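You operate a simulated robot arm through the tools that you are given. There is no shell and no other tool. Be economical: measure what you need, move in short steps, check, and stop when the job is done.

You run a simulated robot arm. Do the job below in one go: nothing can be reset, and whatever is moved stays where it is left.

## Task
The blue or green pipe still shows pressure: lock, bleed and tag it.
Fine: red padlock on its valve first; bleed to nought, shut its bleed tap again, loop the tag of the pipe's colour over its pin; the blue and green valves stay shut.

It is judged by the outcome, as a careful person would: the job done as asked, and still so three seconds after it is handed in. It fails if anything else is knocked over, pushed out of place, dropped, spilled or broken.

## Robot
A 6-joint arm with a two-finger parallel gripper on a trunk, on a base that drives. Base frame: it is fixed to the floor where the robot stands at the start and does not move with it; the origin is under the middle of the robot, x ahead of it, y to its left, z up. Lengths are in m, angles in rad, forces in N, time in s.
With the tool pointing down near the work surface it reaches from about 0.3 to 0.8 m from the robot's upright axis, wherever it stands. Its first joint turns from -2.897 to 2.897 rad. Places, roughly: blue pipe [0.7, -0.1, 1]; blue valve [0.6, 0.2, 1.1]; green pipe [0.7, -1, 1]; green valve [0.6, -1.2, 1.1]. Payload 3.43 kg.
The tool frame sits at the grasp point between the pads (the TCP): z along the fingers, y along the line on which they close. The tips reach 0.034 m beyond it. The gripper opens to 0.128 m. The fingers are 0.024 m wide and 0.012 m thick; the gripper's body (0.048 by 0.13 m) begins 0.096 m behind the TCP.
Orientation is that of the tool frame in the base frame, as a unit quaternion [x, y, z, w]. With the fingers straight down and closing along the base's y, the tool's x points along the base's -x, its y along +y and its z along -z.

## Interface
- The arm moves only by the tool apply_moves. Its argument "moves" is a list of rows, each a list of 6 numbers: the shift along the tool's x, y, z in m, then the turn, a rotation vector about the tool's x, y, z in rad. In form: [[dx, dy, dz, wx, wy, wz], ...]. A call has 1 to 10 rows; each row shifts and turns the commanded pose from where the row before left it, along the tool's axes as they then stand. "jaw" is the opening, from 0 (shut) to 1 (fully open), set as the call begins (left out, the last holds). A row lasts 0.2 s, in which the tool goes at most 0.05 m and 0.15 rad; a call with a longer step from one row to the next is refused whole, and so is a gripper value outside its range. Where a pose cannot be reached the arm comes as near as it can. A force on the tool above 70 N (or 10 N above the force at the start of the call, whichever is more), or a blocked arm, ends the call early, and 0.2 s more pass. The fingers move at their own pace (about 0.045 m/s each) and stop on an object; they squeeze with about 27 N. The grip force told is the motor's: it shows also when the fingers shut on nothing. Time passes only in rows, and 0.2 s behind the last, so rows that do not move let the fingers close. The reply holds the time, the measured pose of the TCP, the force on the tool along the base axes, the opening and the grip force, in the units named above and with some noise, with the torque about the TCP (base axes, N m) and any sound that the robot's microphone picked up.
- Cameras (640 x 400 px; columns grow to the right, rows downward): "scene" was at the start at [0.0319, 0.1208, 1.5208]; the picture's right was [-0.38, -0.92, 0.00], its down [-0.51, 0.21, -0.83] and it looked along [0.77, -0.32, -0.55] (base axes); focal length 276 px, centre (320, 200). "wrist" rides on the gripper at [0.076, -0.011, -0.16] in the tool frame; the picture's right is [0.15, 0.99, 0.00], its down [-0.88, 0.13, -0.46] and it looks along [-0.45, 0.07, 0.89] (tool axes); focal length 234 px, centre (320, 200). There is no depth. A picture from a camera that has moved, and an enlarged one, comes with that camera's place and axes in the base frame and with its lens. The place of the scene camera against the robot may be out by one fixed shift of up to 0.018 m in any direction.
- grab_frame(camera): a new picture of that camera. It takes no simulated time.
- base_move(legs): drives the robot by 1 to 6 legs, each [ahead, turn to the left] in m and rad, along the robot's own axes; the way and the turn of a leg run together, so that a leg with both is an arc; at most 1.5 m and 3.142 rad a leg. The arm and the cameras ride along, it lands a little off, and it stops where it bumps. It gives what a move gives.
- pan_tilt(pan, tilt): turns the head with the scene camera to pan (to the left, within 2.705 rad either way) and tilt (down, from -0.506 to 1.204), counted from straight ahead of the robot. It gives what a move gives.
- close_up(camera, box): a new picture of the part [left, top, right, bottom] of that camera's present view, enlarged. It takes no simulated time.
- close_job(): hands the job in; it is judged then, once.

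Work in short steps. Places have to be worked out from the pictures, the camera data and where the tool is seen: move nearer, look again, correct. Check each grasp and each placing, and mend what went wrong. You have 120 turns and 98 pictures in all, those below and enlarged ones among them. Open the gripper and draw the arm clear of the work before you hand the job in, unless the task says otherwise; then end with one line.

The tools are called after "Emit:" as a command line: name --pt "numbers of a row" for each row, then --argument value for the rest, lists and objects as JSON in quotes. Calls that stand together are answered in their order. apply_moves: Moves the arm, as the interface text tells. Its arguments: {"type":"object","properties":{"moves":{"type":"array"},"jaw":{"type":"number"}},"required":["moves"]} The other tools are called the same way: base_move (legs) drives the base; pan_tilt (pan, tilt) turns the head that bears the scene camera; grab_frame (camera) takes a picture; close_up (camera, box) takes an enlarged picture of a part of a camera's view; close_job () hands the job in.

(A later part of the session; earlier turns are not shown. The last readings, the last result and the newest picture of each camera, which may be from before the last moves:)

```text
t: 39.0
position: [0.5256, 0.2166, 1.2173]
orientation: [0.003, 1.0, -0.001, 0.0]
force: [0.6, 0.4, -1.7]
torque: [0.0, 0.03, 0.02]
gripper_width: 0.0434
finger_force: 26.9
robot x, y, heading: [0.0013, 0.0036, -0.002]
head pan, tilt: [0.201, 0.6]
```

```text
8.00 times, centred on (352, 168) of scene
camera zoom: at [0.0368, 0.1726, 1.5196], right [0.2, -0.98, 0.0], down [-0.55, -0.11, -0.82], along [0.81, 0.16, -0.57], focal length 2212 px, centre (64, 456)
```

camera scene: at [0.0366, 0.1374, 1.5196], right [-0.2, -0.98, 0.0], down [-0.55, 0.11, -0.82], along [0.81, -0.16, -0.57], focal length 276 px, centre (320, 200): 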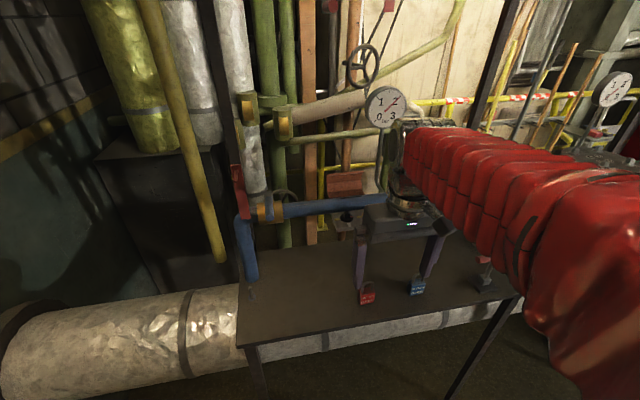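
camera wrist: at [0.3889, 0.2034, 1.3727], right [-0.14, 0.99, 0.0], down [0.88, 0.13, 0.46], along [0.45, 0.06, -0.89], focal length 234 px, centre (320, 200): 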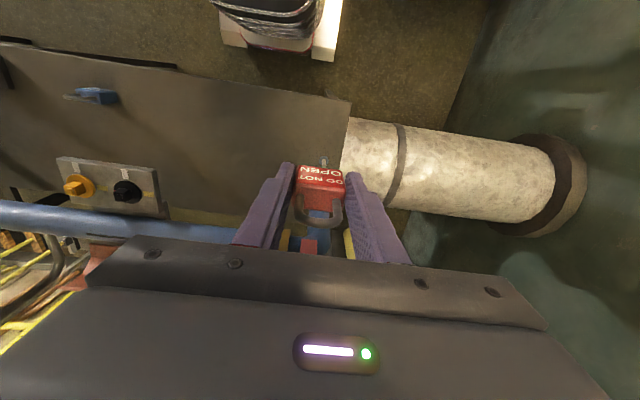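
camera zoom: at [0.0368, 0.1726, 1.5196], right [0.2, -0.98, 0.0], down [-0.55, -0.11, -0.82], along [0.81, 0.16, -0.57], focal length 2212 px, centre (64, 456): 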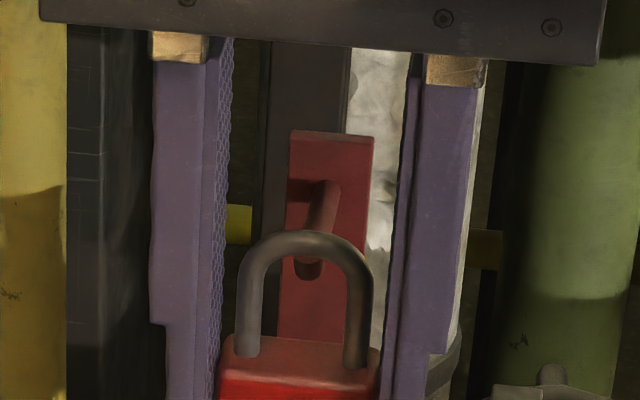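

Peg elbow sits centred in the opening's path. Advance 45 mm onto the peg in small steps.

Emit:
apply_moves --pt "-0.01 0 0 0 0 0" --pt "-0.01 0 0 0 0 0" --pt "-0.01 0 0 0 0 0" --pt "-0.013 0 0 0 0 0" --pt "0 0 0 0 0 0"

Emit:
close_up --camera "scene" --box '[332, 133, 372, 183]'

```text
t: 40.2
position: [0.5705, 0.2174, 1.2184]
orientation: [0.002, 1.0, 0.0, 0.001]
force: [0.0, -0.5, -0.5]
torque: [0.02, -0.02, 0.0]
gripper_width: 0.0435
finger_force: 27.3
robot x, y, heading: [-0.0011, 0.0058, 0.004]
head pan, tilt: [0.201, 0.6]
```

```text
8.00 times, centred on (352, 158) of scene
camera zoom: at [0.0369, 0.1726, 1.5196], right [0.2, -0.98, 0.0], down [-0.55, -0.11, -0.82], along [0.81, 0.16, -0.57], focal length 2212 px, centre (64, 536)
```

zoom: 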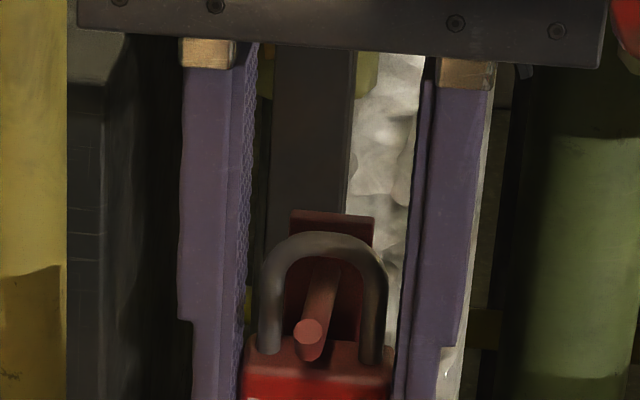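

The peg is through the shackle, no contact force. Lower gently until it rests.

Emit:
apply_moves --pt "0 0 0.005 0 0 0" --pt "0 0 0.005 0 0 0" --pt "0 0 0.004 0 0 0" --pt "0 0 0 0 0 0"

Emit:
close_up --camera "scene" --box '[332, 133, 372, 183]'

```text
t: 41.2
position: [0.5684, 0.216, 1.2038]
orientation: [0.002, 1.0, 0.0, 0.001]
force: [1.6, -1.6, 22.0]
torque: [0.06, -0.2, -0.02]
gripper_width: 0.0437
finger_force: 27.0
robot x, y, heading: [-0.0006, 0.0026, 0.001]
head pan, tilt: [0.201, 0.6]
```

```text
8.00 times, centred on (352, 158) of scene
camera zoom: at [0.0363, 0.1724, 1.5196], right [0.2, -0.98, 0.0], down [-0.55, -0.11, -0.83], along [0.81, 0.16, -0.56], focal length 2212 px, centre (64, 536)
```

zoom: 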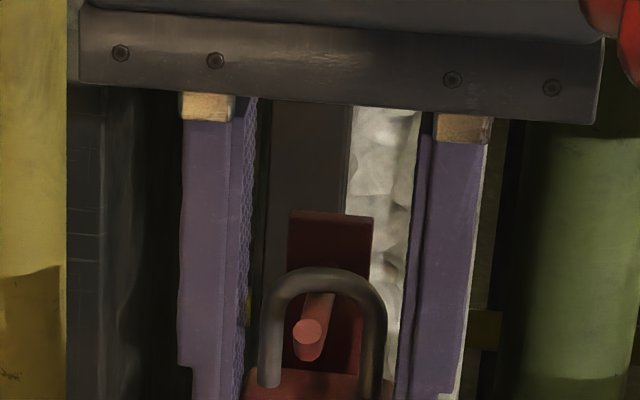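

It rests on the peg (22 N up). Ease 2 mm, open partway, and look.

Emit:
apply_moves --pt "0 0 -0.002 0 0 0" --pt "0 0 0 0 0 0" --pt "0 0 0 0 0 0" --pt "0 0 0 0 0 0" --jaw 0.55

Emit:
close_up --camera "scene" --box '[322, 133, 382, 203]'

```text
t: 42.2
position: [0.5684, 0.2165, 1.2056]
orientation: [0.003, 1.0, 0.0, 0.0]
force: [-0.4, 0.8, -0.5]
torque: [0.01, -0.01, 0.0]
gripper_width: 0.0705
finger_force: 0.1
robot x, y, heading: [0.0002, 0.0059, -0.002]
head pan, tilt: [0.201, 0.6]
```

```text
5.71 times, centred on (352, 168) of scene
camera zoom: at [0.0369, 0.1726, 1.5196], right [0.2, -0.98, 0.0], down [-0.55, -0.11, -0.82], along [0.81, 0.16, -0.57], focal length 1580 px, centre (137, 383)
```

zoom: 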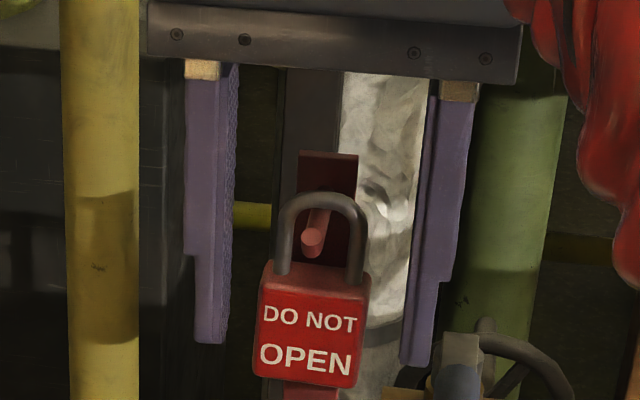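

Padlock hangs on the peg. Withdraw straight back, then go right and view the bleed tap with the tilted wrist camera.

Emit:
apply_moves --pt "0.03 0 0 0 0 0" --pt "0.04 0 0 0 0 0" --pt "0.045 0 0 0 0 0" --pt "0.045 0 0 0 0 0" --pt "0.045 0 -0.01 0 0 0" --pt "0.03 -0.03 -0.02 0 0 0"

Emit:
apply_moves --pt "0 -0.048 0 0 -0.1 0" --pt "0 -0.048 0 0 -0.1 0" --pt "0 -0.048 0 0 -0.1 0" --pt "0 -0.048 0 0 -0.1 0" --pt "0 -0.048 0 0 -0.1 0" --pt "0 -0.048 0 0 -0.1 0" --pt "0 -0.048 0 0 -0.1 0" --pt "0 0 0 0 0 0"

Emit:
grab_frame --camera "wrist"

Emit:
close_up --camera "scene" --box '[322, 133, 382, 213]'

```text
t: 43.6
position: [0.3337, 0.1886, 1.2343]
orientation: [0.003, 1.0, 0.0, -0.001]
force: [0.6, -0.6, 0.1]
torque: [0.04, 0.08, -0.02]
gripper_width: 0.0704
finger_force: 0.1
robot x, y, heading: [-0.0008, 0.0054, 0.001]
head pan, tilt: [0.201, 0.6]
```

```text
t: 45.6
position: [0.3482, -0.1038, 1.2356]
orientation: [-0.064, 0.936, 0.02, 0.345]
force: [-0.4, 0.9, 0.2]
torque: [-0.02, -0.02, -0.01]
gripper_width: 0.0703
finger_force: 0.0
robot x, y, heading: [0.001, 0.0049, 0.003]
head pan, tilt: [0.201, 0.6]
stopped in row 8: the arm was blocked; the commanded pose is now the measured one
```

```text
51 pictures are left
camera wrist: at [0.1894, -0.1364, 1.3087], right [-0.24, 0.96, -0.1], down [0.35, 0.18, 0.92], along [0.9, 0.19, -0.39], focal length 234 px, centre (320, 200)
```

wrist: 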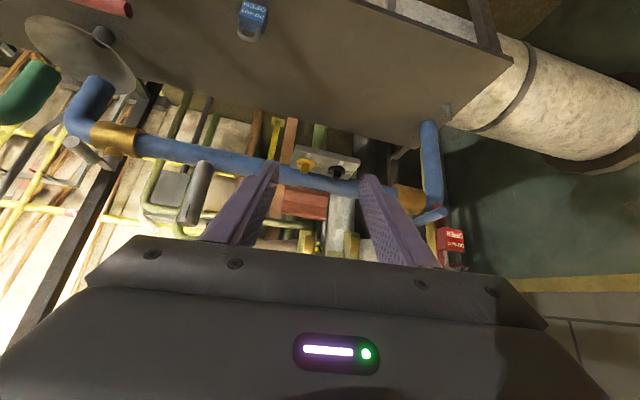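

```text
5.00 times, centred on (352, 173) of scene
camera zoom: at [0.0363, 0.1726, 1.5196], right [0.2, -0.98, 0.0], down [-0.55, -0.11, -0.83], along [0.81, 0.16, -0.56], focal length 1383 px, centre (160, 335)
```

zoom: 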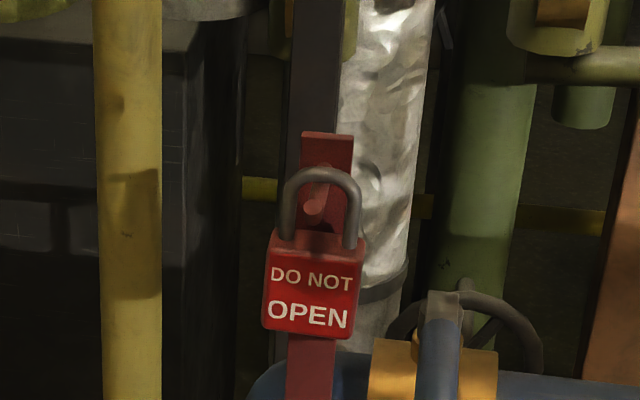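

The padlock hangs well. The arm was blocked by its own limits in that tilted pose, so I straighten the tool and drive the base right toward the bleed tap and tag (about y −0.42).

Emit:
apply_moves --pt "0 0 0 0.0068 0.1175 0.0218" --pt "0 0 0 0.0068 0.1175 0.0218" --pt "0 0 0 0.0068 0.1175 0.0218" --pt "0 0 0 0.0068 0.1175 0.0218" --pt "0 0 0 0.0068 0.1175 0.0218" --pt "0 0 0 0.0068 0.1175 0.0218" --pt "0 0 0 0 0 0"

Emit:
base_move --legs '[[0, -1.571], [0.42, 0], [0, 1.571]]'

Emit:
pan_tilt --pan 0.1 --tilt 0.6

Emit:
grab_frame --camera "scene"

```text
t: 47.2
position: [0.3483, -0.1046, 1.2368]
orientation: [0.002, 1.0, 0.0, 0.001]
force: [0.4, 0.7, 0.5]
torque: [0.03, -0.02, 0.01]
gripper_width: 0.0705
finger_force: 0.1
robot x, y, heading: [0.0014, 0.0046, 0.006]
head pan, tilt: [0.201, 0.6]
```

```text
t: 49.7
position: [0.2794, -0.2293, 1.2368]
orientation: [0.19, 0.982, 0.001, 0.0]
force: [0.4, -0.5, 0.2]
torque: [-0.02, -0.01, 0.02]
gripper_width: 0.0705
finger_force: 0.1
robot x, y, heading: [-0.0025, 0.0058, -0.332]
head pan, tilt: [0.201, 0.6]
stopped in leg 1: the robot was blocked; the commanded pose is now the measured one
```

```text
t: 50.4
position: [0.279, -0.2277, 1.2366]
orientation: [0.19, 0.982, 0.002, 0.0]
force: [-0.4, -0.4, 0.8]
torque: [0.03, 0.03, -0.04]
gripper_width: 0.0705
finger_force: 0.1
robot x, y, heading: [-0.003, 0.0081, -0.329]
head pan, tilt: [0.099, 0.6]
```

```text
49 pictures are left
camera scene: at [0.0884, 0.147, 1.5196], right [-0.23, -0.97, 0.0], down [-0.55, 0.13, -0.82], along [0.8, -0.19, -0.57], focal length 276 px, centre (320, 200)
```

scene: 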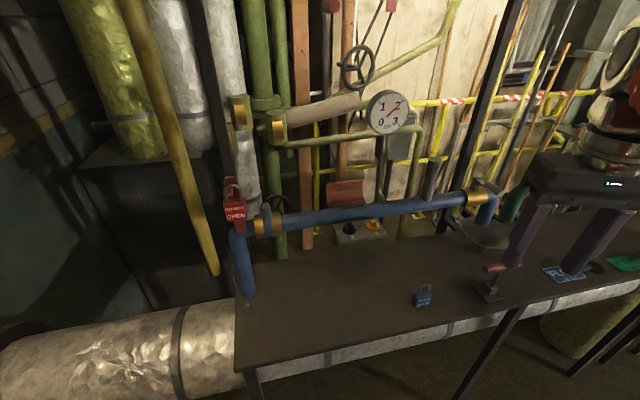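

The base bumped something when turning. I turn back, reverse a bit, then drive sideways and return.

Emit:
base_move --legs '[[0, 0.33], [-0.3, 0], [0, -1.571], [0.42, 0], [0, 1.571]]'

Emit:
grab_frame --camera "scene"

```text
t: 56.4
position: [-0.0361, -0.241, 1.2381]
orientation: [0.208, 0.978, 0.001, 0.0]
force: [0.2, 0.8, 0.2]
torque: [0.01, -0.02, 0.03]
gripper_width: 0.0703
finger_force: 0.0
robot x, y, heading: [-0.3071, 0.0085, -0.324]
head pan, tilt: [0.099, 0.6]
stopped in leg 3: the robot was blocked; the commanded pose is now the measured one
```

```text
48 pictures are left
camera scene: at [-0.2191, 0.1526, 1.5196], right [-0.22, -0.98, 0.0], down [-0.55, 0.12, -0.82], along [0.8, -0.18, -0.57], focal length 276 px, centre (320, 200)
```

scene: 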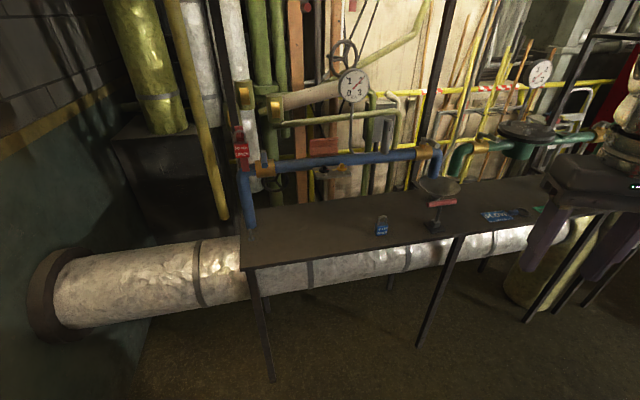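

Turning right swings the rear into the left-hand table. I'll reverse with the heading to the left (moving away from it), then go forward heading right.

Emit:
base_move --legs '[[0, 0.75], [-0.4, 0], [0, -0.926], [0.6, 0], [0, 0.5]]'

Emit:
grab_frame --camera "scene"

```text
t: 59.1
position: [0.0578, -0.0375, 1.2389]
orientation: [-0.1, 0.995, 0.001, 0.0]
force: [0.5, 0.2, 0.8]
torque: [0.01, -0.02, 0.0]
gripper_width: 0.0706
finger_force: 0.1
robot x, y, heading: [-0.3055, 0.0049, 0.278]
head pan, tilt: [0.099, 0.6]
stopped in leg 1: the robot was blocked; the commanded pose is now the measured one
```

```text
47 pictures are left
camera scene: at [-0.3143, 0.1619, 1.5196], right [0.37, -0.93, 0.0], down [-0.52, -0.21, -0.82], along [0.77, 0.31, -0.57], focal length 276 px, centre (320, 200)
```

scene: 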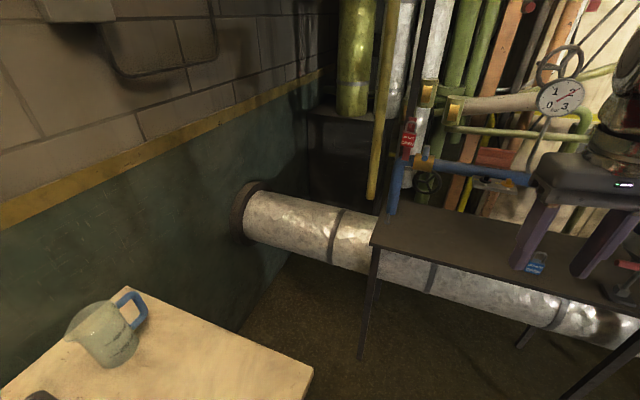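

The table edge is at about y 0.29, so I make a shuttle: forward heading slightly right, reverse heading left, then forward heading right.

Emit:
base_move --legs '[[0, -0.528], [0.33, 0], [0, 0.5], [-0.6, 0], [0, -0.75], [0.48, 0]]'

```text
t: 75.6
position: [0.0861, -0.7288, 1.2375]
orientation: [0.275, 0.962, 0.001, 0.0]
force: [-0.6, 0.3, -0.5]
torque: [0.0, 0.02, -0.03]
gripper_width: 0.0705
finger_force: 0.1
robot x, y, heading: [-0.1542, -0.4537, -0.478]
head pan, tilt: [0.099, 0.6]
```

Worked. Turn straight, come ahead, and look.

Emit:
base_move --legs '[[0, 0.478], [0.15, 0]]'

Emit:
pan_tilt --pan 0.0 --tilt 0.65

Emit:
grab_frame --camera "scene"

Emit:
grab_frame --camera "wrist"

```text
t: 79.2
position: [0.3362, -0.5844, 1.2385]
orientation: [0.035, 0.999, 0.0, 0.0]
force: [-0.1, 0.1, 0.2]
torque: [-0.01, -0.01, 0.02]
gripper_width: 0.0704
finger_force: 0.1
robot x, y, heading: [-0.0049, -0.4575, 0.009]
head pan, tilt: [0.099, 0.6]
```

```text
t: 79.8
position: [0.3368, -0.5839, 1.2394]
orientation: [0.035, 0.999, 0.001, 0.0]
force: [0.1, -0.4, 0.2]
torque: [-0.02, 0.0, -0.02]
gripper_width: 0.0703
finger_force: 0.1
robot x, y, heading: [-0.0061, -0.4554, 0.011]
head pan, tilt: [0.0, 0.649]
```

```text
46 pictures are left
camera scene: at [0.031, -0.3023, 1.5153], right [0.01, -1.0, 0.0], down [-0.6, -0.01, -0.8], along [0.8, 0.01, -0.6], focal length 276 px, centre (320, 200)
```

scene: 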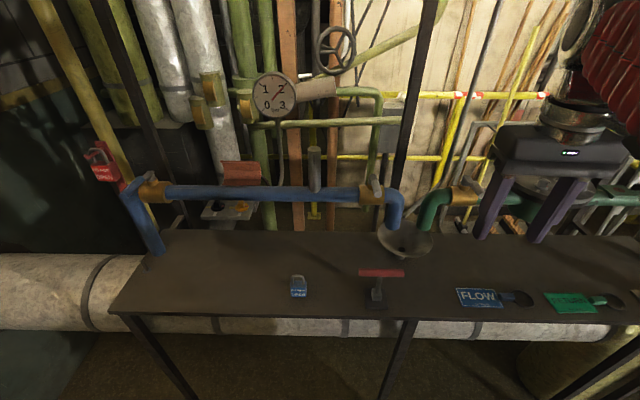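

```text
45 pictures are left
camera wrist: at [0.2604, -0.59, 1.399], right [-0.08, 1.0, 0.0], down [0.89, 0.07, 0.46], along [0.45, 0.04, -0.89], focal length 234 px, centre (320, 200)
```

wrist: 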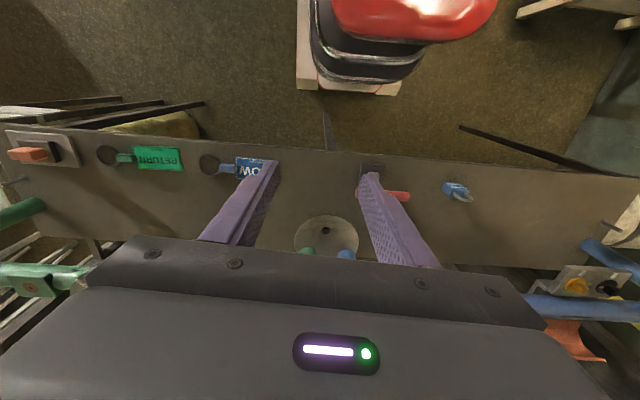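

Zoom on the bleed tap, and on the tag.

Emit:
close_up --camera "scene" --box '[330, 160, 430, 260]'

Emit:
close_up --camera "scene" --box '[350, 175, 400, 215]'

```text
4.00 times, centred on (380, 210) of scene
camera zoom: at [0.031, -0.3023, 1.5153], right [0.01, -1.0, 0.0], down [-0.6, -0.01, -0.8], along [0.8, 0.01, -0.6], focal length 1106 px, centre (80, 160)
```

zoom: 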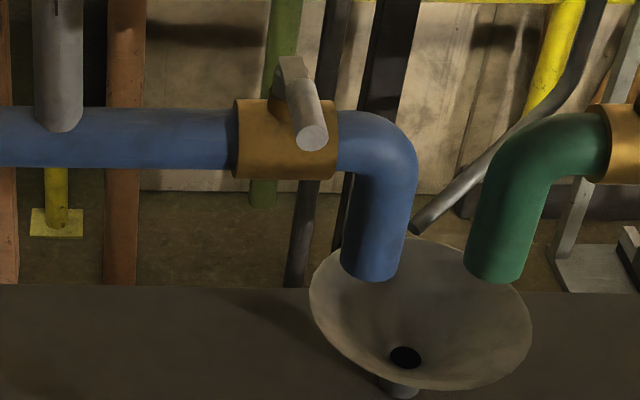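

```text
10.00 times, centred on (375, 195) of scene
camera zoom: at [0.031, -0.3023, 1.5153], right [0.01, -1.0, 0.0], down [-0.6, -0.01, -0.8], along [0.8, 0.01, -0.6], focal length 2765 px, centre (-230, 250)
```

zoom: 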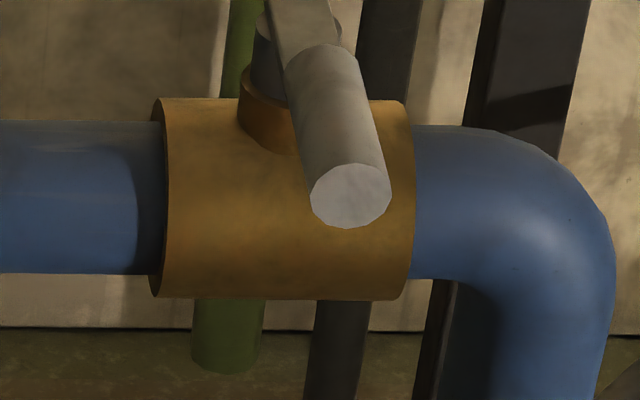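

The lever points toward the robot, across the pipe, i.e. shut. I take wrist views from two places to triangulate it.

Emit:
apply_moves --pt "0 0.048 0 0 0 0" --pt "0 0.048 0 0 0 0" --pt "0 0.048 0 0 0 0" --pt "0 0.048 0 0 -0.12 0" --pt "0 0.048 0 0 -0.12 0" --pt "0 0.048 0 0 -0.12 0" --pt "0 0.02 0 0 -0.12 0" --pt "0 0 0 0 -0.12 0" --pt "0 0 0 0 0 0"

Emit:
grab_frame --camera "wrist"

```text
t: 81.8
position: [0.358, -0.2765, 1.2402]
orientation: [0.034, 0.955, -0.009, 0.296]
force: [0.4, 0.9, -0.1]
torque: [0.02, -0.01, 0.03]
gripper_width: 0.0704
finger_force: 0.0
robot x, y, heading: [-0.0026, -0.4538, 0.011]
head pan, tilt: [0.0, 0.649]
```

```text
42 pictures are left
camera wrist: at [0.2046, -0.2778, 1.3288], right [-0.05, 1.0, -0.08], down [0.48, 0.1, 0.87], along [0.88, 0.01, -0.48], focal length 234 px, centre (320, 200)
```

wrist: 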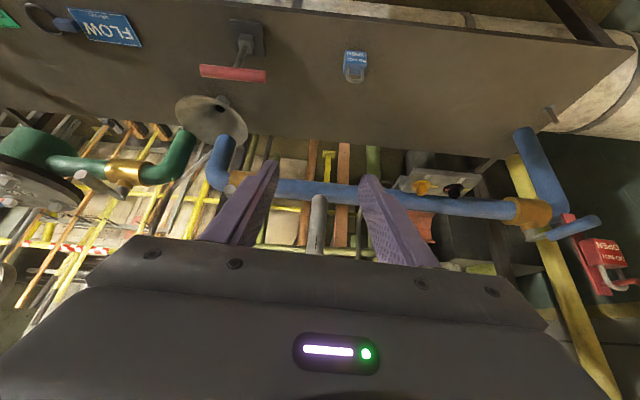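

Shift for two clear views of the lever.

Emit:
apply_moves --pt "0 0.045 0 0 0 0" --pt "0 0.045 0 0 0 0" --pt "0 0.03 0 0 0 0" --pt "0 0 0 0 0 0"

Emit:
close_up --camera "wrist" --box '[120, 130, 240, 230]'

Emit:
apply_moves --pt "0 -0.045 0 0 0 0" --pt "0 -0.045 0 0 0 0" --pt "0 -0.045 0 0 0 0" --pt "0 -0.045 0 0 0 0" --pt "0 -0.045 0 0 0 0" --pt "0 -0.045 0 0 0 0" --pt "0 0 0 0 0 0"

Emit:
close_up --camera "wrist" --box '[240, 130, 380, 240]'

```text
t: 82.8
position: [0.367, -0.157, 1.2424]
orientation: [0.034, 0.955, -0.01, 0.296]
force: [0.2, -0.3, -0.7]
torque: [0.0, 0.04, -0.01]
gripper_width: 0.0707
finger_force: 0.1
robot x, y, heading: [-0.0006, -0.4525, 0.013]
head pan, tilt: [0.0, 0.649]
```

```text
4.00 times, centred on (180, 180) of wrist
camera zoom: at [0.2131, -0.1572, 1.3308], right [-0.05, 1.0, -0.08], down [0.48, 0.1, 0.87], along [0.88, 0.01, -0.48], focal length 937 px, centre (880, 280)
```

zoom: 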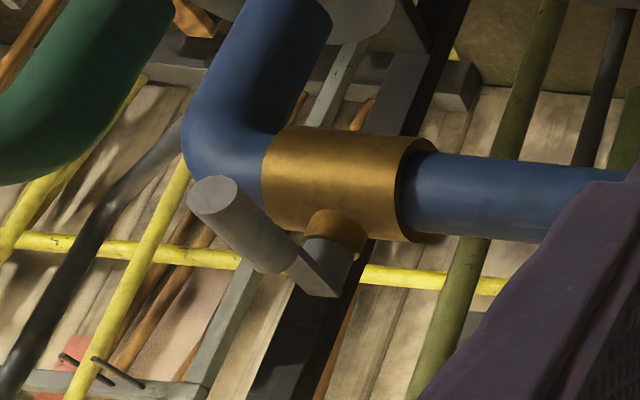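

```text
t: 84.5
position: [0.3453, -0.426, 1.238]
orientation: [0.034, 0.955, -0.01, 0.296]
force: [0.4, 0.2, 0.5]
torque: [0.01, 0.02, 0.0]
gripper_width: 0.0704
finger_force: 0.0
robot x, y, heading: [-0.0025, -0.4547, 0.013]
head pan, tilt: [0.0, 0.649]
```

```text
3.64 times, centred on (310, 185) of wrist
camera zoom: at [0.1933, -0.4276, 1.3265], right [-0.05, 1.0, -0.08], down [0.48, 0.1, 0.87], along [0.88, 0.01, -0.48], focal length 852 px, centre (356, 254)
```

zoom: 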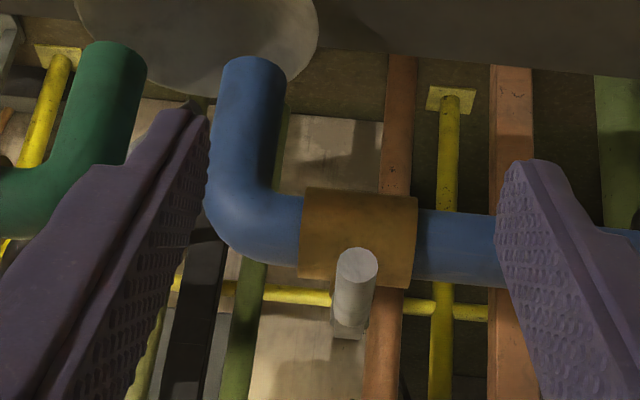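

Lever handle end is at (0.540,−0.423,1.143), pivot (0.627,−0.421,1.137). I straighten the tool and position above the handle, jaws straddling it along y.

Emit:
apply_moves --pt "0 0 0 0 0.12 0" --pt "0 0 0 0 0.12 0" --pt "0 0 0 0 0.12 0" --pt "0 0 0 0 0.12 0" --pt "0 0 0 0 0.12 0" --pt "0 0 0 0 0 -0.07" --pt "-0.045 0 0 0 0 0" --pt "-0.045 0 0 0 0 0" --pt "-0.045 0 0 0 0 0" --pt "-0.045 0 0 0 0 0"

Emit:
close_up --camera "scene" --box '[320, 130, 440, 230]'

```text
t: 86.7
position: [0.5278, -0.4266, 1.2392]
orientation: [0.0, 1.0, 0.001, -0.001]
force: [-0.6, 0.2, 0.6]
torque: [-0.01, -0.07, 0.0]
gripper_width: 0.0703
finger_force: 0.0
robot x, y, heading: [-0.0025, -0.455, 0.008]
head pan, tilt: [0.0, 0.649]
```

```text
4.00 times, centred on (380, 180) of scene
camera zoom: at [0.0308, -0.3024, 1.5153], right [0.01, -1.0, 0.0], down [-0.6, -0.01, -0.8], along [0.8, 0.01, -0.6], focal length 1106 px, centre (80, 280)
```

zoom: 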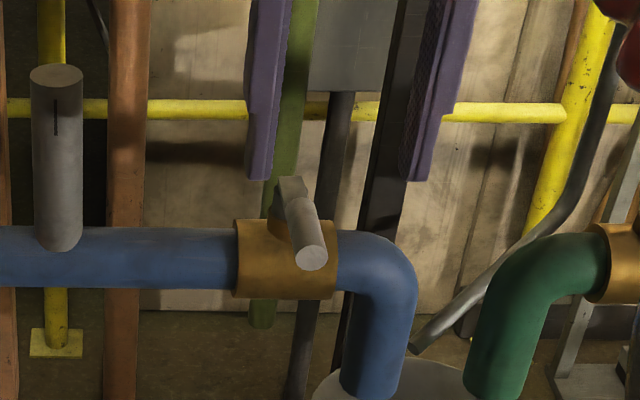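

Consistent. Move forward over the handle and lower.

Emit:
apply_moves --pt "-0.03 0.004 0 0 0 0" --pt "0 0 0.04 0 0 0" --pt "0 0 0.037 0 0 0" --pt "0 0 0 0 0 0"

Emit:
close_up --camera "scene" --box '[320, 130, 440, 230]'

```text
t: 87.7
position: [0.5586, -0.4236, 1.1634]
orientation: [0.0, 1.0, 0.001, -0.001]
force: [0.1, 0.8, 0.2]
torque: [0.0, 0.01, 0.02]
gripper_width: 0.0704
finger_force: 0.1
robot x, y, heading: [-0.0032, -0.4526, 0.014]
head pan, tilt: [0.0, 0.649]
```

```text
4.00 times, centred on (380, 180) of scene
camera zoom: at [0.0314, -0.3024, 1.5153], right [0.01, -1.0, 0.0], down [-0.6, -0.01, -0.8], along [0.8, 0.01, -0.6], focal length 1106 px, centre (80, 280)
```

zoom: 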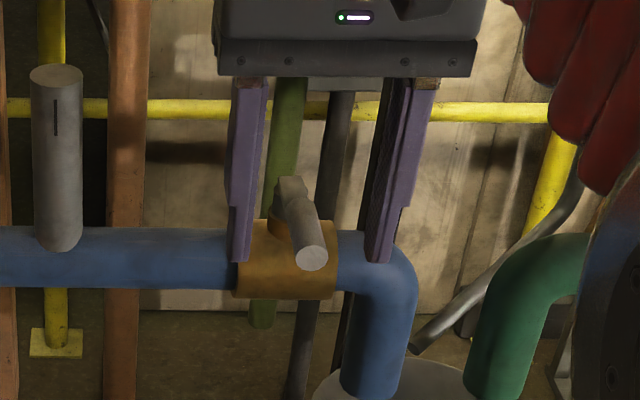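

The handle is caged. I narrow the jaws and push gently left to test which way it turns.

Emit:
apply_moves --pt "0 0 0 0 0 0" --pt "0 0 0 0 0 0" --pt "0 0.008 0 0 0 0" --pt "0 0.008 0 0 0 0" --pt "0 0.008 0 0 0 0" --pt "0 0 0 0 0 0" --jaw 0.28

Emit:
close_up --camera "scene" --box '[320, 130, 440, 230]'

```text
t: 89.0
position: [0.5585, -0.3997, 1.1617]
orientation: [0.001, 1.0, 0.0, 0.0]
force: [0.3, -0.8, 0.6]
torque: [-0.03, 0.0, -0.03]
gripper_width: 0.0365
finger_force: 0.5
robot x, y, heading: [-0.0024, -0.4552, 0.011]
head pan, tilt: [0.0, 0.649]
```

```text
4.00 times, centred on (380, 180) of scene
camera zoom: at [0.0313, -0.3024, 1.5153], right [0.01, -1.0, 0.0], down [-0.6, -0.01, -0.8], along [0.8, 0.01, -0.6], focal length 1106 px, centre (80, 280)
```

zoom: 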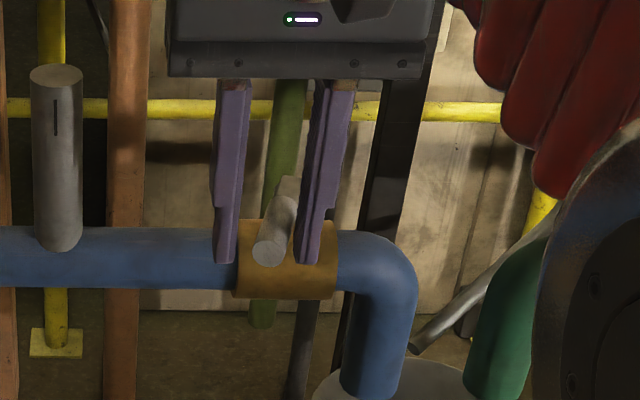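

The lever swings left freely. I continue along the arc about the pivot, yawing the tool with it.

Emit:
apply_moves --pt "-0.0064 0.0088 0 0 0 0.148" --pt "-0.005 0.0097 0 0 0 0.148" --pt "-0.0054 0.0104 0 0 0 0.148" --pt "-0.0039 0.0111 0 0 0 0.148" --pt "-0.006 0.0101 0 0 0 0.148" --pt "-0.0044 0.011 0 0 0 0.148" --pt "0 0 0 0 0 0"

Emit:
close_up --camera "scene" --box '[240, 60, 440, 230]'

```text
t: 90.7
position: [0.6082, -0.3541, 1.1635]
orientation: [0.43, 0.903, 0.002, -0.001]
force: [-0.7, 0.1, 0.3]
torque: [-0.03, 0.0, -0.03]
gripper_width: 0.0362
finger_force: 0.3
robot x, y, heading: [-0.0062, -0.452, 0.011]
head pan, tilt: [0.0, 0.649]
```

```text
2.35 times, centred on (340, 145) of scene
camera zoom: at [0.0314, -0.3023, 1.5153], right [0.01, -1.0, 0.0], down [-0.6, -0.01, -0.8], along [0.8, 0.01, -0.6], focal length 651 px, centre (273, 329)
```

zoom: 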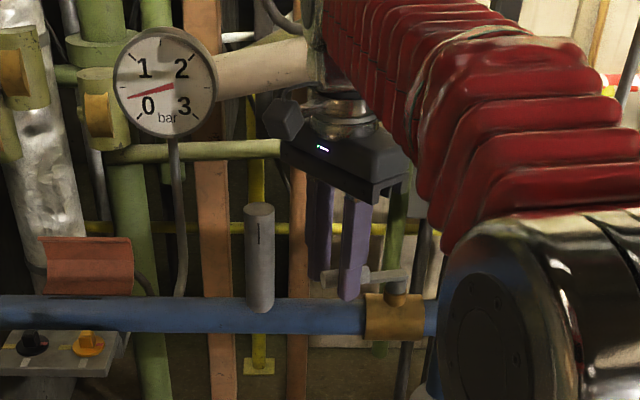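

Pressure is falling (≈0.4 bar). Wait a few seconds and re-read.

Emit:
apply_moves --pt "0 0 0 0 0 0" --pt "0 0 0 0 0 0" --pt "0 0 0 0 0 0" --pt "0 0 0 0 0 0" --pt "0 0 0 0 0 0" --pt "0 0 0 0 0 0" --pt "0 0 0 0 0 0" --pt "0 0 0 0 0 0" --pt "0 0 0 0 0 0" --pt "0 0 0 0 0 0"

Emit:
apply_moves --pt "0 0 0 0 0 0" --pt "0 0 0 0 0 0" --pt "0 0 0 0 0 0" --pt "0 0 0 0 0 0" --pt "0 0 0 0 0 0" --pt "0 0 0 0 0 0" --pt "0 0 0 0 0 0" --pt "0 0 0 0 0 0" --pt "0 0 0 0 0 0" --pt "0 0 0 0 0 0"

Emit:
close_up --camera "scene" --box '[265, 60, 315, 110]'

```text
t: 92.8
position: [0.6085, -0.3558, 1.1633]
orientation: [0.429, 0.903, 0.0, -0.001]
force: [0.2, -0.5, -0.2]
torque: [0.02, 0.01, -0.01]
gripper_width: 0.0361
finger_force: 0.1
robot x, y, heading: [-0.0062, -0.4535, 0.012]
head pan, tilt: [0.0, 0.649]
```

```text
t: 95.0
position: [0.6086, -0.3532, 1.1623]
orientation: [0.429, 0.903, 0.001, -0.001]
force: [0.0, -0.3, -0.5]
torque: [0.02, 0.04, 0.0]
gripper_width: 0.0358
finger_force: 0.1
robot x, y, heading: [-0.0044, -0.451, 0.014]
head pan, tilt: [0.0, 0.649]
```

```text
8.00 times, centred on (290, 85) of scene
camera zoom: at [0.0314, -0.3023, 1.5153], right [0.01, -1.0, 0.0], down [-0.6, -0.01, -0.8], along [0.8, 0.01, -0.6], focal length 2212 px, centre (560, 1120)
```

zoom: 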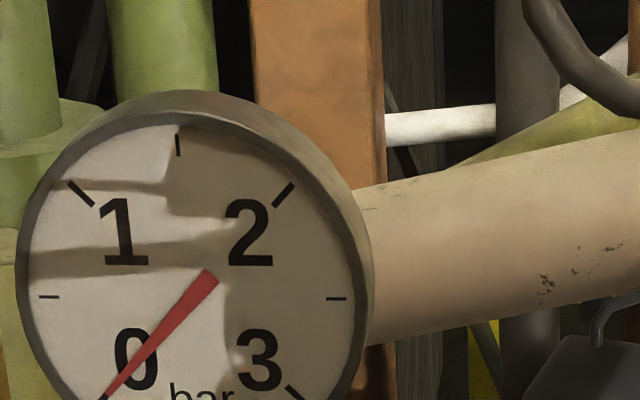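

The gauge reads zero. Swing the lever back along the arc, then grip it lightly at the shut position to centre it.

Emit:
apply_moves --pt "0.0029 -0.0115 0 0 0 -0.148" --pt "0.0045 -0.0109 0 0 0 -0.148" --pt "0.0023 -0.0115 0 0 0 -0.148" --pt "0.0039 -0.0111 0 0 0 -0.148" --pt "0.0035 -0.0103 0 0 0 -0.148" --pt "0.005 -0.0096 0 0 0 -0.148" --pt "0 -0.008 0 0 0 0" --pt "0 -0.008 0 0 0 0" --pt "0 -0.007 0 0 0 0" --pt "0 0 0 0 0 0"

Emit:
apply_moves --pt "0 0 0 0 0 0" --pt "0 0 0 0 0 0" --pt "0 0 0 0 0 0" --jaw 0

Emit:
close_up --camera "scene" --box '[320, 130, 440, 230]'

```text
t: 97.2
position: [0.5578, -0.4209, 1.1625]
orientation: [0.0, 1.0, 0.0, -0.001]
force: [0.3, 0.5, 0.2]
torque: [0.0, 0.0, 0.03]
gripper_width: 0.0356
finger_force: 0.1
robot x, y, heading: [-0.0011, -0.4527, 0.011]
head pan, tilt: [0.0, 0.649]
```

```text
t: 98.0
position: [0.5586, -0.4211, 1.161]
orientation: [0.001, 1.0, 0.001, -0.001]
force: [-2.0, -13.5, -1.2]
torque: [-0.25, 0.08, -0.86]
gripper_width: 0.0189
finger_force: 45.7
robot x, y, heading: [-0.004, -0.4551, 0.008]
head pan, tilt: [0.0, 0.649]
```

```text
4.00 times, centred on (380, 180) of scene
camera zoom: at [0.0313, -0.3028, 1.5154], right [0.01, -1.0, 0.0], down [-0.6, -0.01, -0.8], along [0.8, 0.01, -0.6], focal length 1106 px, centre (80, 280)
```

zoom: 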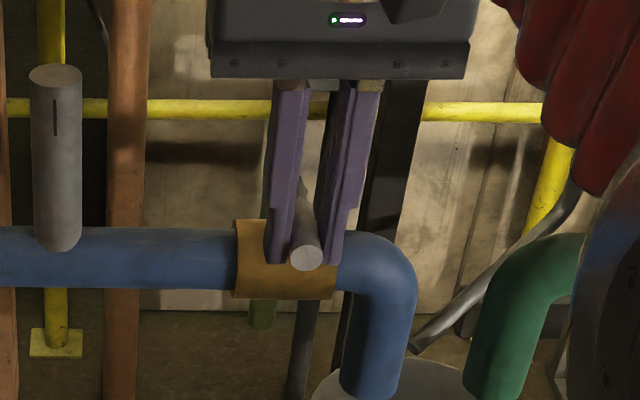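

Lever end is ~2 mm short of its original place; nudge right 4 mm, then release.

Emit:
apply_moves --pt "0 -0.002 0 0 0 0" --pt "0 -0.002 0 0 0 0" --pt "0 0 0 0 0 0"

Emit:
apply_moves --pt "0 0 0 0 0 0" --pt "0 0 0 0 0 0" --pt "0 0 0 0 0 0" --pt "0 0 0 0 0 0" --jaw 0.55

Emit:
close_up --camera "scene" --box '[320, 130, 440, 230]'

```text
t: 98.8
position: [0.5586, -0.4246, 1.1623]
orientation: [-0.001, 1.0, 0.002, 0.001]
force: [1.7, -0.5, -0.4]
torque: [0.0, 0.01, -0.25]
gripper_width: 0.0183
finger_force: 45.3
robot x, y, heading: [-0.0041, -0.4527, 0.009]
head pan, tilt: [0.0, 0.649]
```

```text
t: 99.8
position: [0.5584, -0.4249, 1.1616]
orientation: [0.0, 1.0, 0.001, -0.001]
force: [0.1, -0.1, -0.5]
torque: [0.01, 0.0, 0.01]
gripper_width: 0.0705
finger_force: 0.1
robot x, y, heading: [-0.0044, -0.4534, 0.012]
head pan, tilt: [0.0, 0.649]
```

```text
4.00 times, centred on (380, 180) of scene
camera zoom: at [0.0313, -0.3024, 1.5153], right [0.01, -1.0, 0.0], down [-0.6, -0.01, -0.8], along [0.8, 0.01, -0.6], focal length 1106 px, centre (80, 280)
```

zoom: 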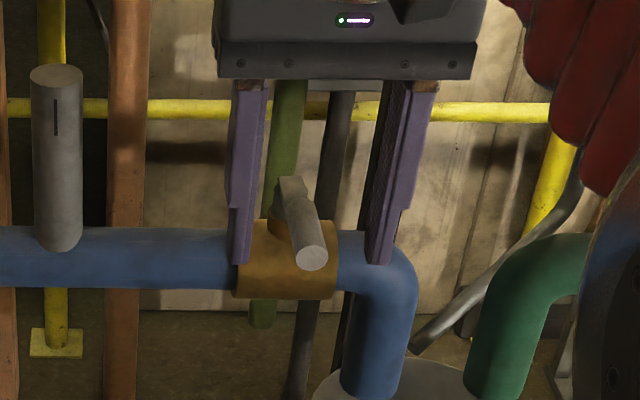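

Tap is back exactly at its shut position. Lift clear and go over to the tag for a look.

Emit:
apply_moves --pt "0 0 -0.045 0 0 0" --pt "0 0 -0.045 0 0 0" --pt "0.045 0 0 0 0 0" --pt "0.045 0 0 0 0 0" --pt "0.045 0 0 0 0 0" --pt "0.03 -0.035 0 0 0 0" --pt "0 -0.048 0 0 0 0" --pt "0 -0.048 0 0 0 0" --pt "0 -0.048 0 0 0 0" --pt "0 -0.048 0 0 0 0"

Emit:
apply_moves --pt "0 -0.045 0 0 0 0" --pt "0 -0.045 0.02 0 0 0" --pt "0 -0.045 0.02 0 0 0" --pt "0 0 0.045 0 0 0" --pt "0 0 0.045 0 0 0" --jaw 0.4

Emit:
grab_frame --camera "wrist"

```text
t: 102.0
position: [0.3929, -0.6532, 1.2529]
orientation: [0.0, 1.0, 0.001, 0.001]
force: [-0.4, -0.1, 0.5]
torque: [0.05, -0.03, -0.01]
gripper_width: 0.0707
finger_force: 0.1
robot x, y, heading: [-0.0024, -0.4521, 0.016]
head pan, tilt: [0.0, 0.649]
```

```text
t: 103.2
position: [0.3943, -0.788, 1.1245]
orientation: [0.0, 1.0, 0.001, 0.0]
force: [-0.7, -0.1, -0.1]
torque: [0.0, 0.0, 0.03]
gripper_width: 0.0512
finger_force: 0.1
robot x, y, heading: [-0.0028, -0.4542, 0.013]
head pan, tilt: [0.0, 0.649]
```

```text
32 pictures are left
camera wrist: at [0.3186, -0.8, 1.2825], right [-0.15, 0.99, 0.0], down [0.88, 0.13, 0.46], along [0.45, 0.07, -0.89], focal length 234 px, centre (320, 200)
```

wrist: 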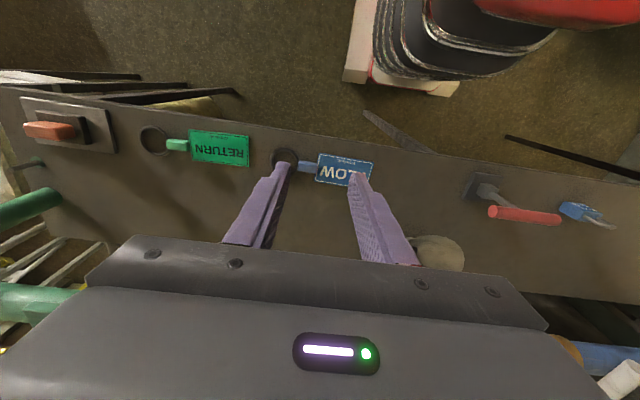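

Stud of the blue tag is near (0.465,−0.804), ring centre (0.460,−0.845), plate toward +y. I yaw the tool ~90° clockwise so the jaws close across the stud (along x).

Emit:
apply_moves --pt "0 0 0 0 0 0.148" --pt "0 0 0 0 0 0.148" --pt "0 0 0 0 0 0.148" --pt "0 0 0 0 0 0.148" --pt "0 0 0 0 0 0.148" --pt "0 0 0 0 0 0.148" --pt "0 0 0 0 0 0.148" --pt "0 0 0 0 0 0.148" --pt "0 0 0 0 0 0.148" --pt "0 0 0 0 0 0.148"

Emit:
apply_moves --pt "0 0.035 0 0 0 0.148" --pt "0 0.035 0 0 0 0" --pt "-0.008 0 0.03 0 0 0" --pt "-0.008 0 0.03 0 0 0" --pt "0 0 0 0 0 0"

Emit:
grab_frame --camera "wrist"

```text
t: 105.5
position: [0.3927, -0.7854, 1.122]
orientation: [0.675, 0.738, 0.0, -0.001]
force: [-0.6, 0.3, 1.1]
torque: [0.03, -0.02, 0.01]
gripper_width: 0.0509
finger_force: 0.1
robot x, y, heading: [-0.0023, -0.4568, 0.013]
head pan, tilt: [0.0, 0.649]
```

```text
t: 106.7
position: [0.4619, -0.8015, 1.0621]
orientation: [0.726, 0.687, 0.001, 0.0]
force: [-0.7, -0.7, -0.2]
torque: [0.02, -0.02, 0.02]
gripper_width: 0.0511
finger_force: 0.0
robot x, y, heading: [-0.0047, -0.453, 0.014]
head pan, tilt: [0.0, 0.649]
```

```text
31 pictures are left
camera wrist: at [0.4538, -0.7261, 1.2209], right [1.0, 0.09, 0.0], down [0.08, -0.89, 0.45], along [0.04, -0.45, -0.89], focal length 234 px, centre (320, 200)
```

wrist: 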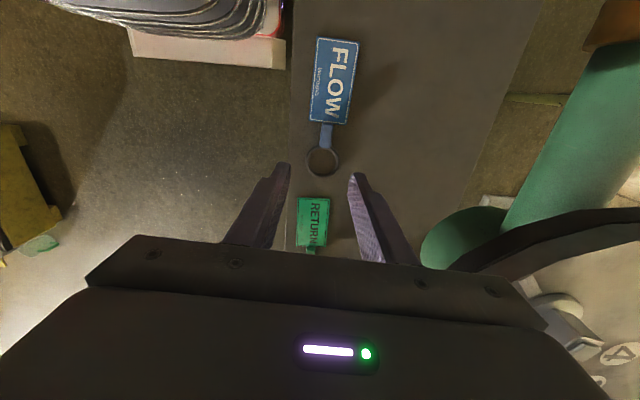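

Good view. Zoom to see the stud's shape before descending.

Emit:
close_up --camera "wrist" --box '[290, 100, 370, 180]'

```text
5.00 times, centred on (330, 140) of wrist
camera zoom: at [0.4538, -0.7261, 1.2209], right [1.0, 0.09, 0.0], down [0.08, -0.89, 0.45], along [0.04, -0.45, -0.89], focal length 1171 px, centre (270, 500)
```

zoom: 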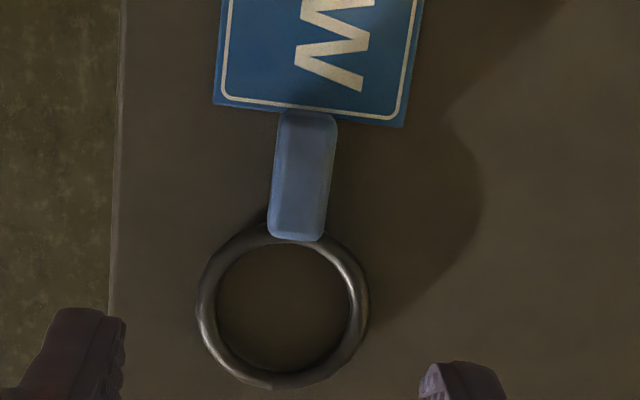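

Stud is about 18 mm wide and 40 mm long, centred at (0.470,−0.797). Descend over it.

Emit:
apply_moves --pt "0.0049 0.0078 0.03 0 0 -0.015" --pt "0 0 0.045 0 0 0" --pt "0 0 0.045 0 0 0" --pt "0 0 0.035 0 0 0" --pt "0 0 0.012 0 0 0" --pt "0 0 0.005 0 0 0" --pt "0 0 0 0 0 0"

Emit:
close_up --camera "wrist" --box '[220, 80, 420, 240]'

```text
t: 108.2
position: [0.4707, -0.7969, 0.8901]
orientation: [0.722, 0.692, 0.0, -0.002]
force: [-0.3, -0.7, -0.3]
torque: [-0.01, -0.01, -0.01]
gripper_width: 0.0514
finger_force: 0.0
robot x, y, heading: [-0.0039, -0.4556, 0.013]
head pan, tilt: [0.0, 0.649]
```

```text
2.50 times, centred on (320, 160) of wrist
camera zoom: at [0.462, -0.7208, 1.0496], right [0.99, 0.11, 0.0], down [0.09, -0.89, 0.45], along [0.05, -0.45, -0.89], focal length 585 px, centre (320, 300)
```

zoom: 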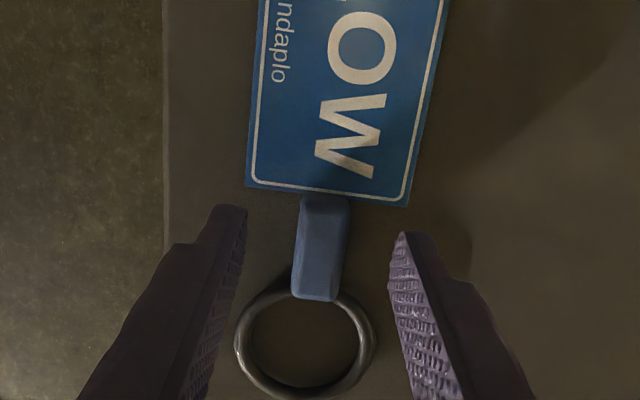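

Stud sits between the fingers. Lower a further centimetre gently and close.

Emit:
apply_moves --pt "0 0 0.004 0 0 0" --pt "0 0 0.003 0 0 0" --pt "0 0 0 0 0 0"

Emit:
apply_moves --pt "0 0 0 0 0 0" --pt "0 0 0 0 0 0" --pt "0 0 0 0 0 0" --pt "0 0 0 0 0 0" --jaw 0

Emit:
close_up --camera "wrist" --box '[220, 80, 420, 240]'

```text
t: 109.0
position: [0.4702, -0.7969, 0.8824]
orientation: [0.722, 0.692, 0.0, -0.001]
force: [-0.5, -1.2, -0.3]
torque: [0.0, -0.01, 0.04]
gripper_width: 0.0514
finger_force: 0.0
robot x, y, heading: [-0.0038, -0.4561, 0.012]
head pan, tilt: [0.0, 0.649]
```

```text
t: 110.0
position: [0.4715, -0.7959, 0.8826]
orientation: [0.722, 0.692, 0.001, -0.001]
force: [0.0, 0.2, 0.3]
torque: [0.01, 0.01, 0.02]
gripper_width: 0.0165
finger_force: 26.8
robot x, y, heading: [-0.0018, -0.4509, 0.013]
head pan, tilt: [0.0, 0.649]
```

```text
2.50 times, centred on (320, 160) of wrist
camera zoom: at [0.4626, -0.7206, 1.0425], right [0.99, 0.1, 0.0], down [0.09, -0.89, 0.45], along [0.05, -0.45, -0.89], focal length 585 px, centre (320, 300)
```

zoom: 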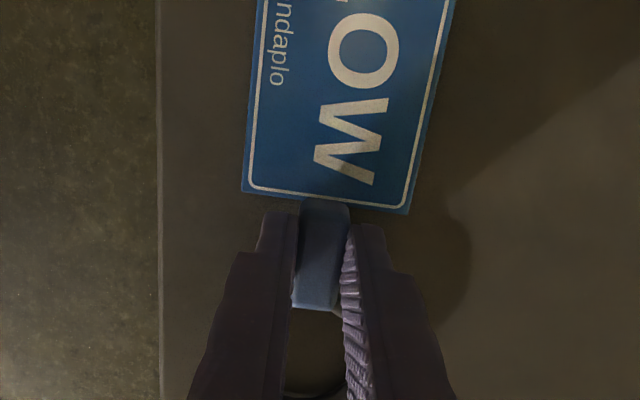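

Tag gripped (0.0165 wide). Lift straight up.

Emit:
apply_moves --pt "0 0 -0.03 0 0 0" --pt "0 0 -0.045 0 0 0" --pt "0 0 -0.045 0 0 0" --pt "0 0 -0.048 0 0 0" --pt "0 0 -0.048 0 0 0" --pt "0 0 -0.048 0 0 0" --pt "0 0 -0.048 0 0 0" --pt "0 0 -0.048 0 0 0" --pt "0 0 0 0 0 0"

Emit:
grab_frame --camera "wrist"

```text
t: 110.8
position: [0.4632, -0.7927, 0.9769]
orientation: [0.722, 0.692, -0.003, -0.019]
force: [-0.2, -0.1, -0.5]
torque: [0.01, 0.07, -0.01]
gripper_width: 0.0164
finger_force: 26.9
robot x, y, heading: [-0.0039, -0.4511, 0.012]
head pan, tilt: [0.0, 0.649]
stopped in row 3: the force on the tool passed its limit at 113 N (the readings are from after the stop); the commanded pose is now the measured one
```

```text
27 pictures are left
camera wrist: at [0.4605, -0.7198, 1.1388], right [0.99, 0.11, -0.03], down [0.11, -0.9, 0.43], along [0.02, -0.43, -0.9], focal length 234 px, centre (320, 200)
```

wrist: 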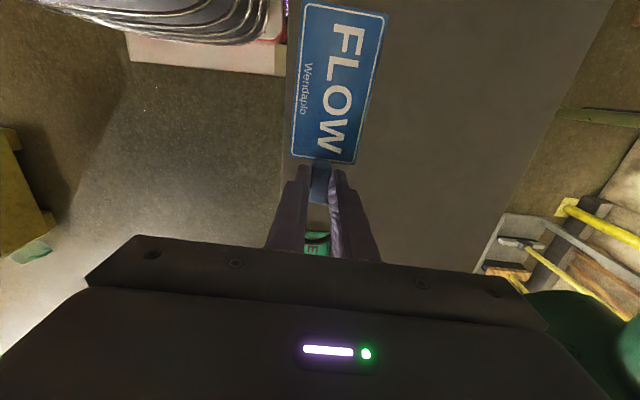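

Something was touched during lifting (113 N). Tag is still held; look before moving on.

Emit:
pan_tilt --pan -0.6 --tilt 0.65

Emit:
grab_frame --camera "scene"

```text
t: 111.8
position: [0.4641, -0.7925, 0.9775]
orientation: [0.722, 0.692, -0.003, -0.02]
force: [0.4, 0.2, -0.4]
torque: [0.0, -0.02, -0.01]
gripper_width: 0.0166
finger_force: 26.6
robot x, y, heading: [0.0008, -0.4541, 0.012]
head pan, tilt: [-0.6, 0.649]
```

```text
26 pictures are left
camera scene: at [0.0168, -0.3516, 1.5153], right [-0.55, -0.83, 0.0], down [-0.5, 0.33, -0.8], along [0.66, -0.44, -0.6], focal length 276 px, centre (320, 200)
```

scene: 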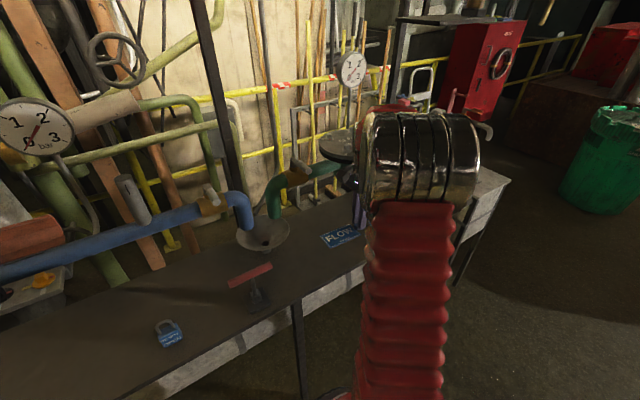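

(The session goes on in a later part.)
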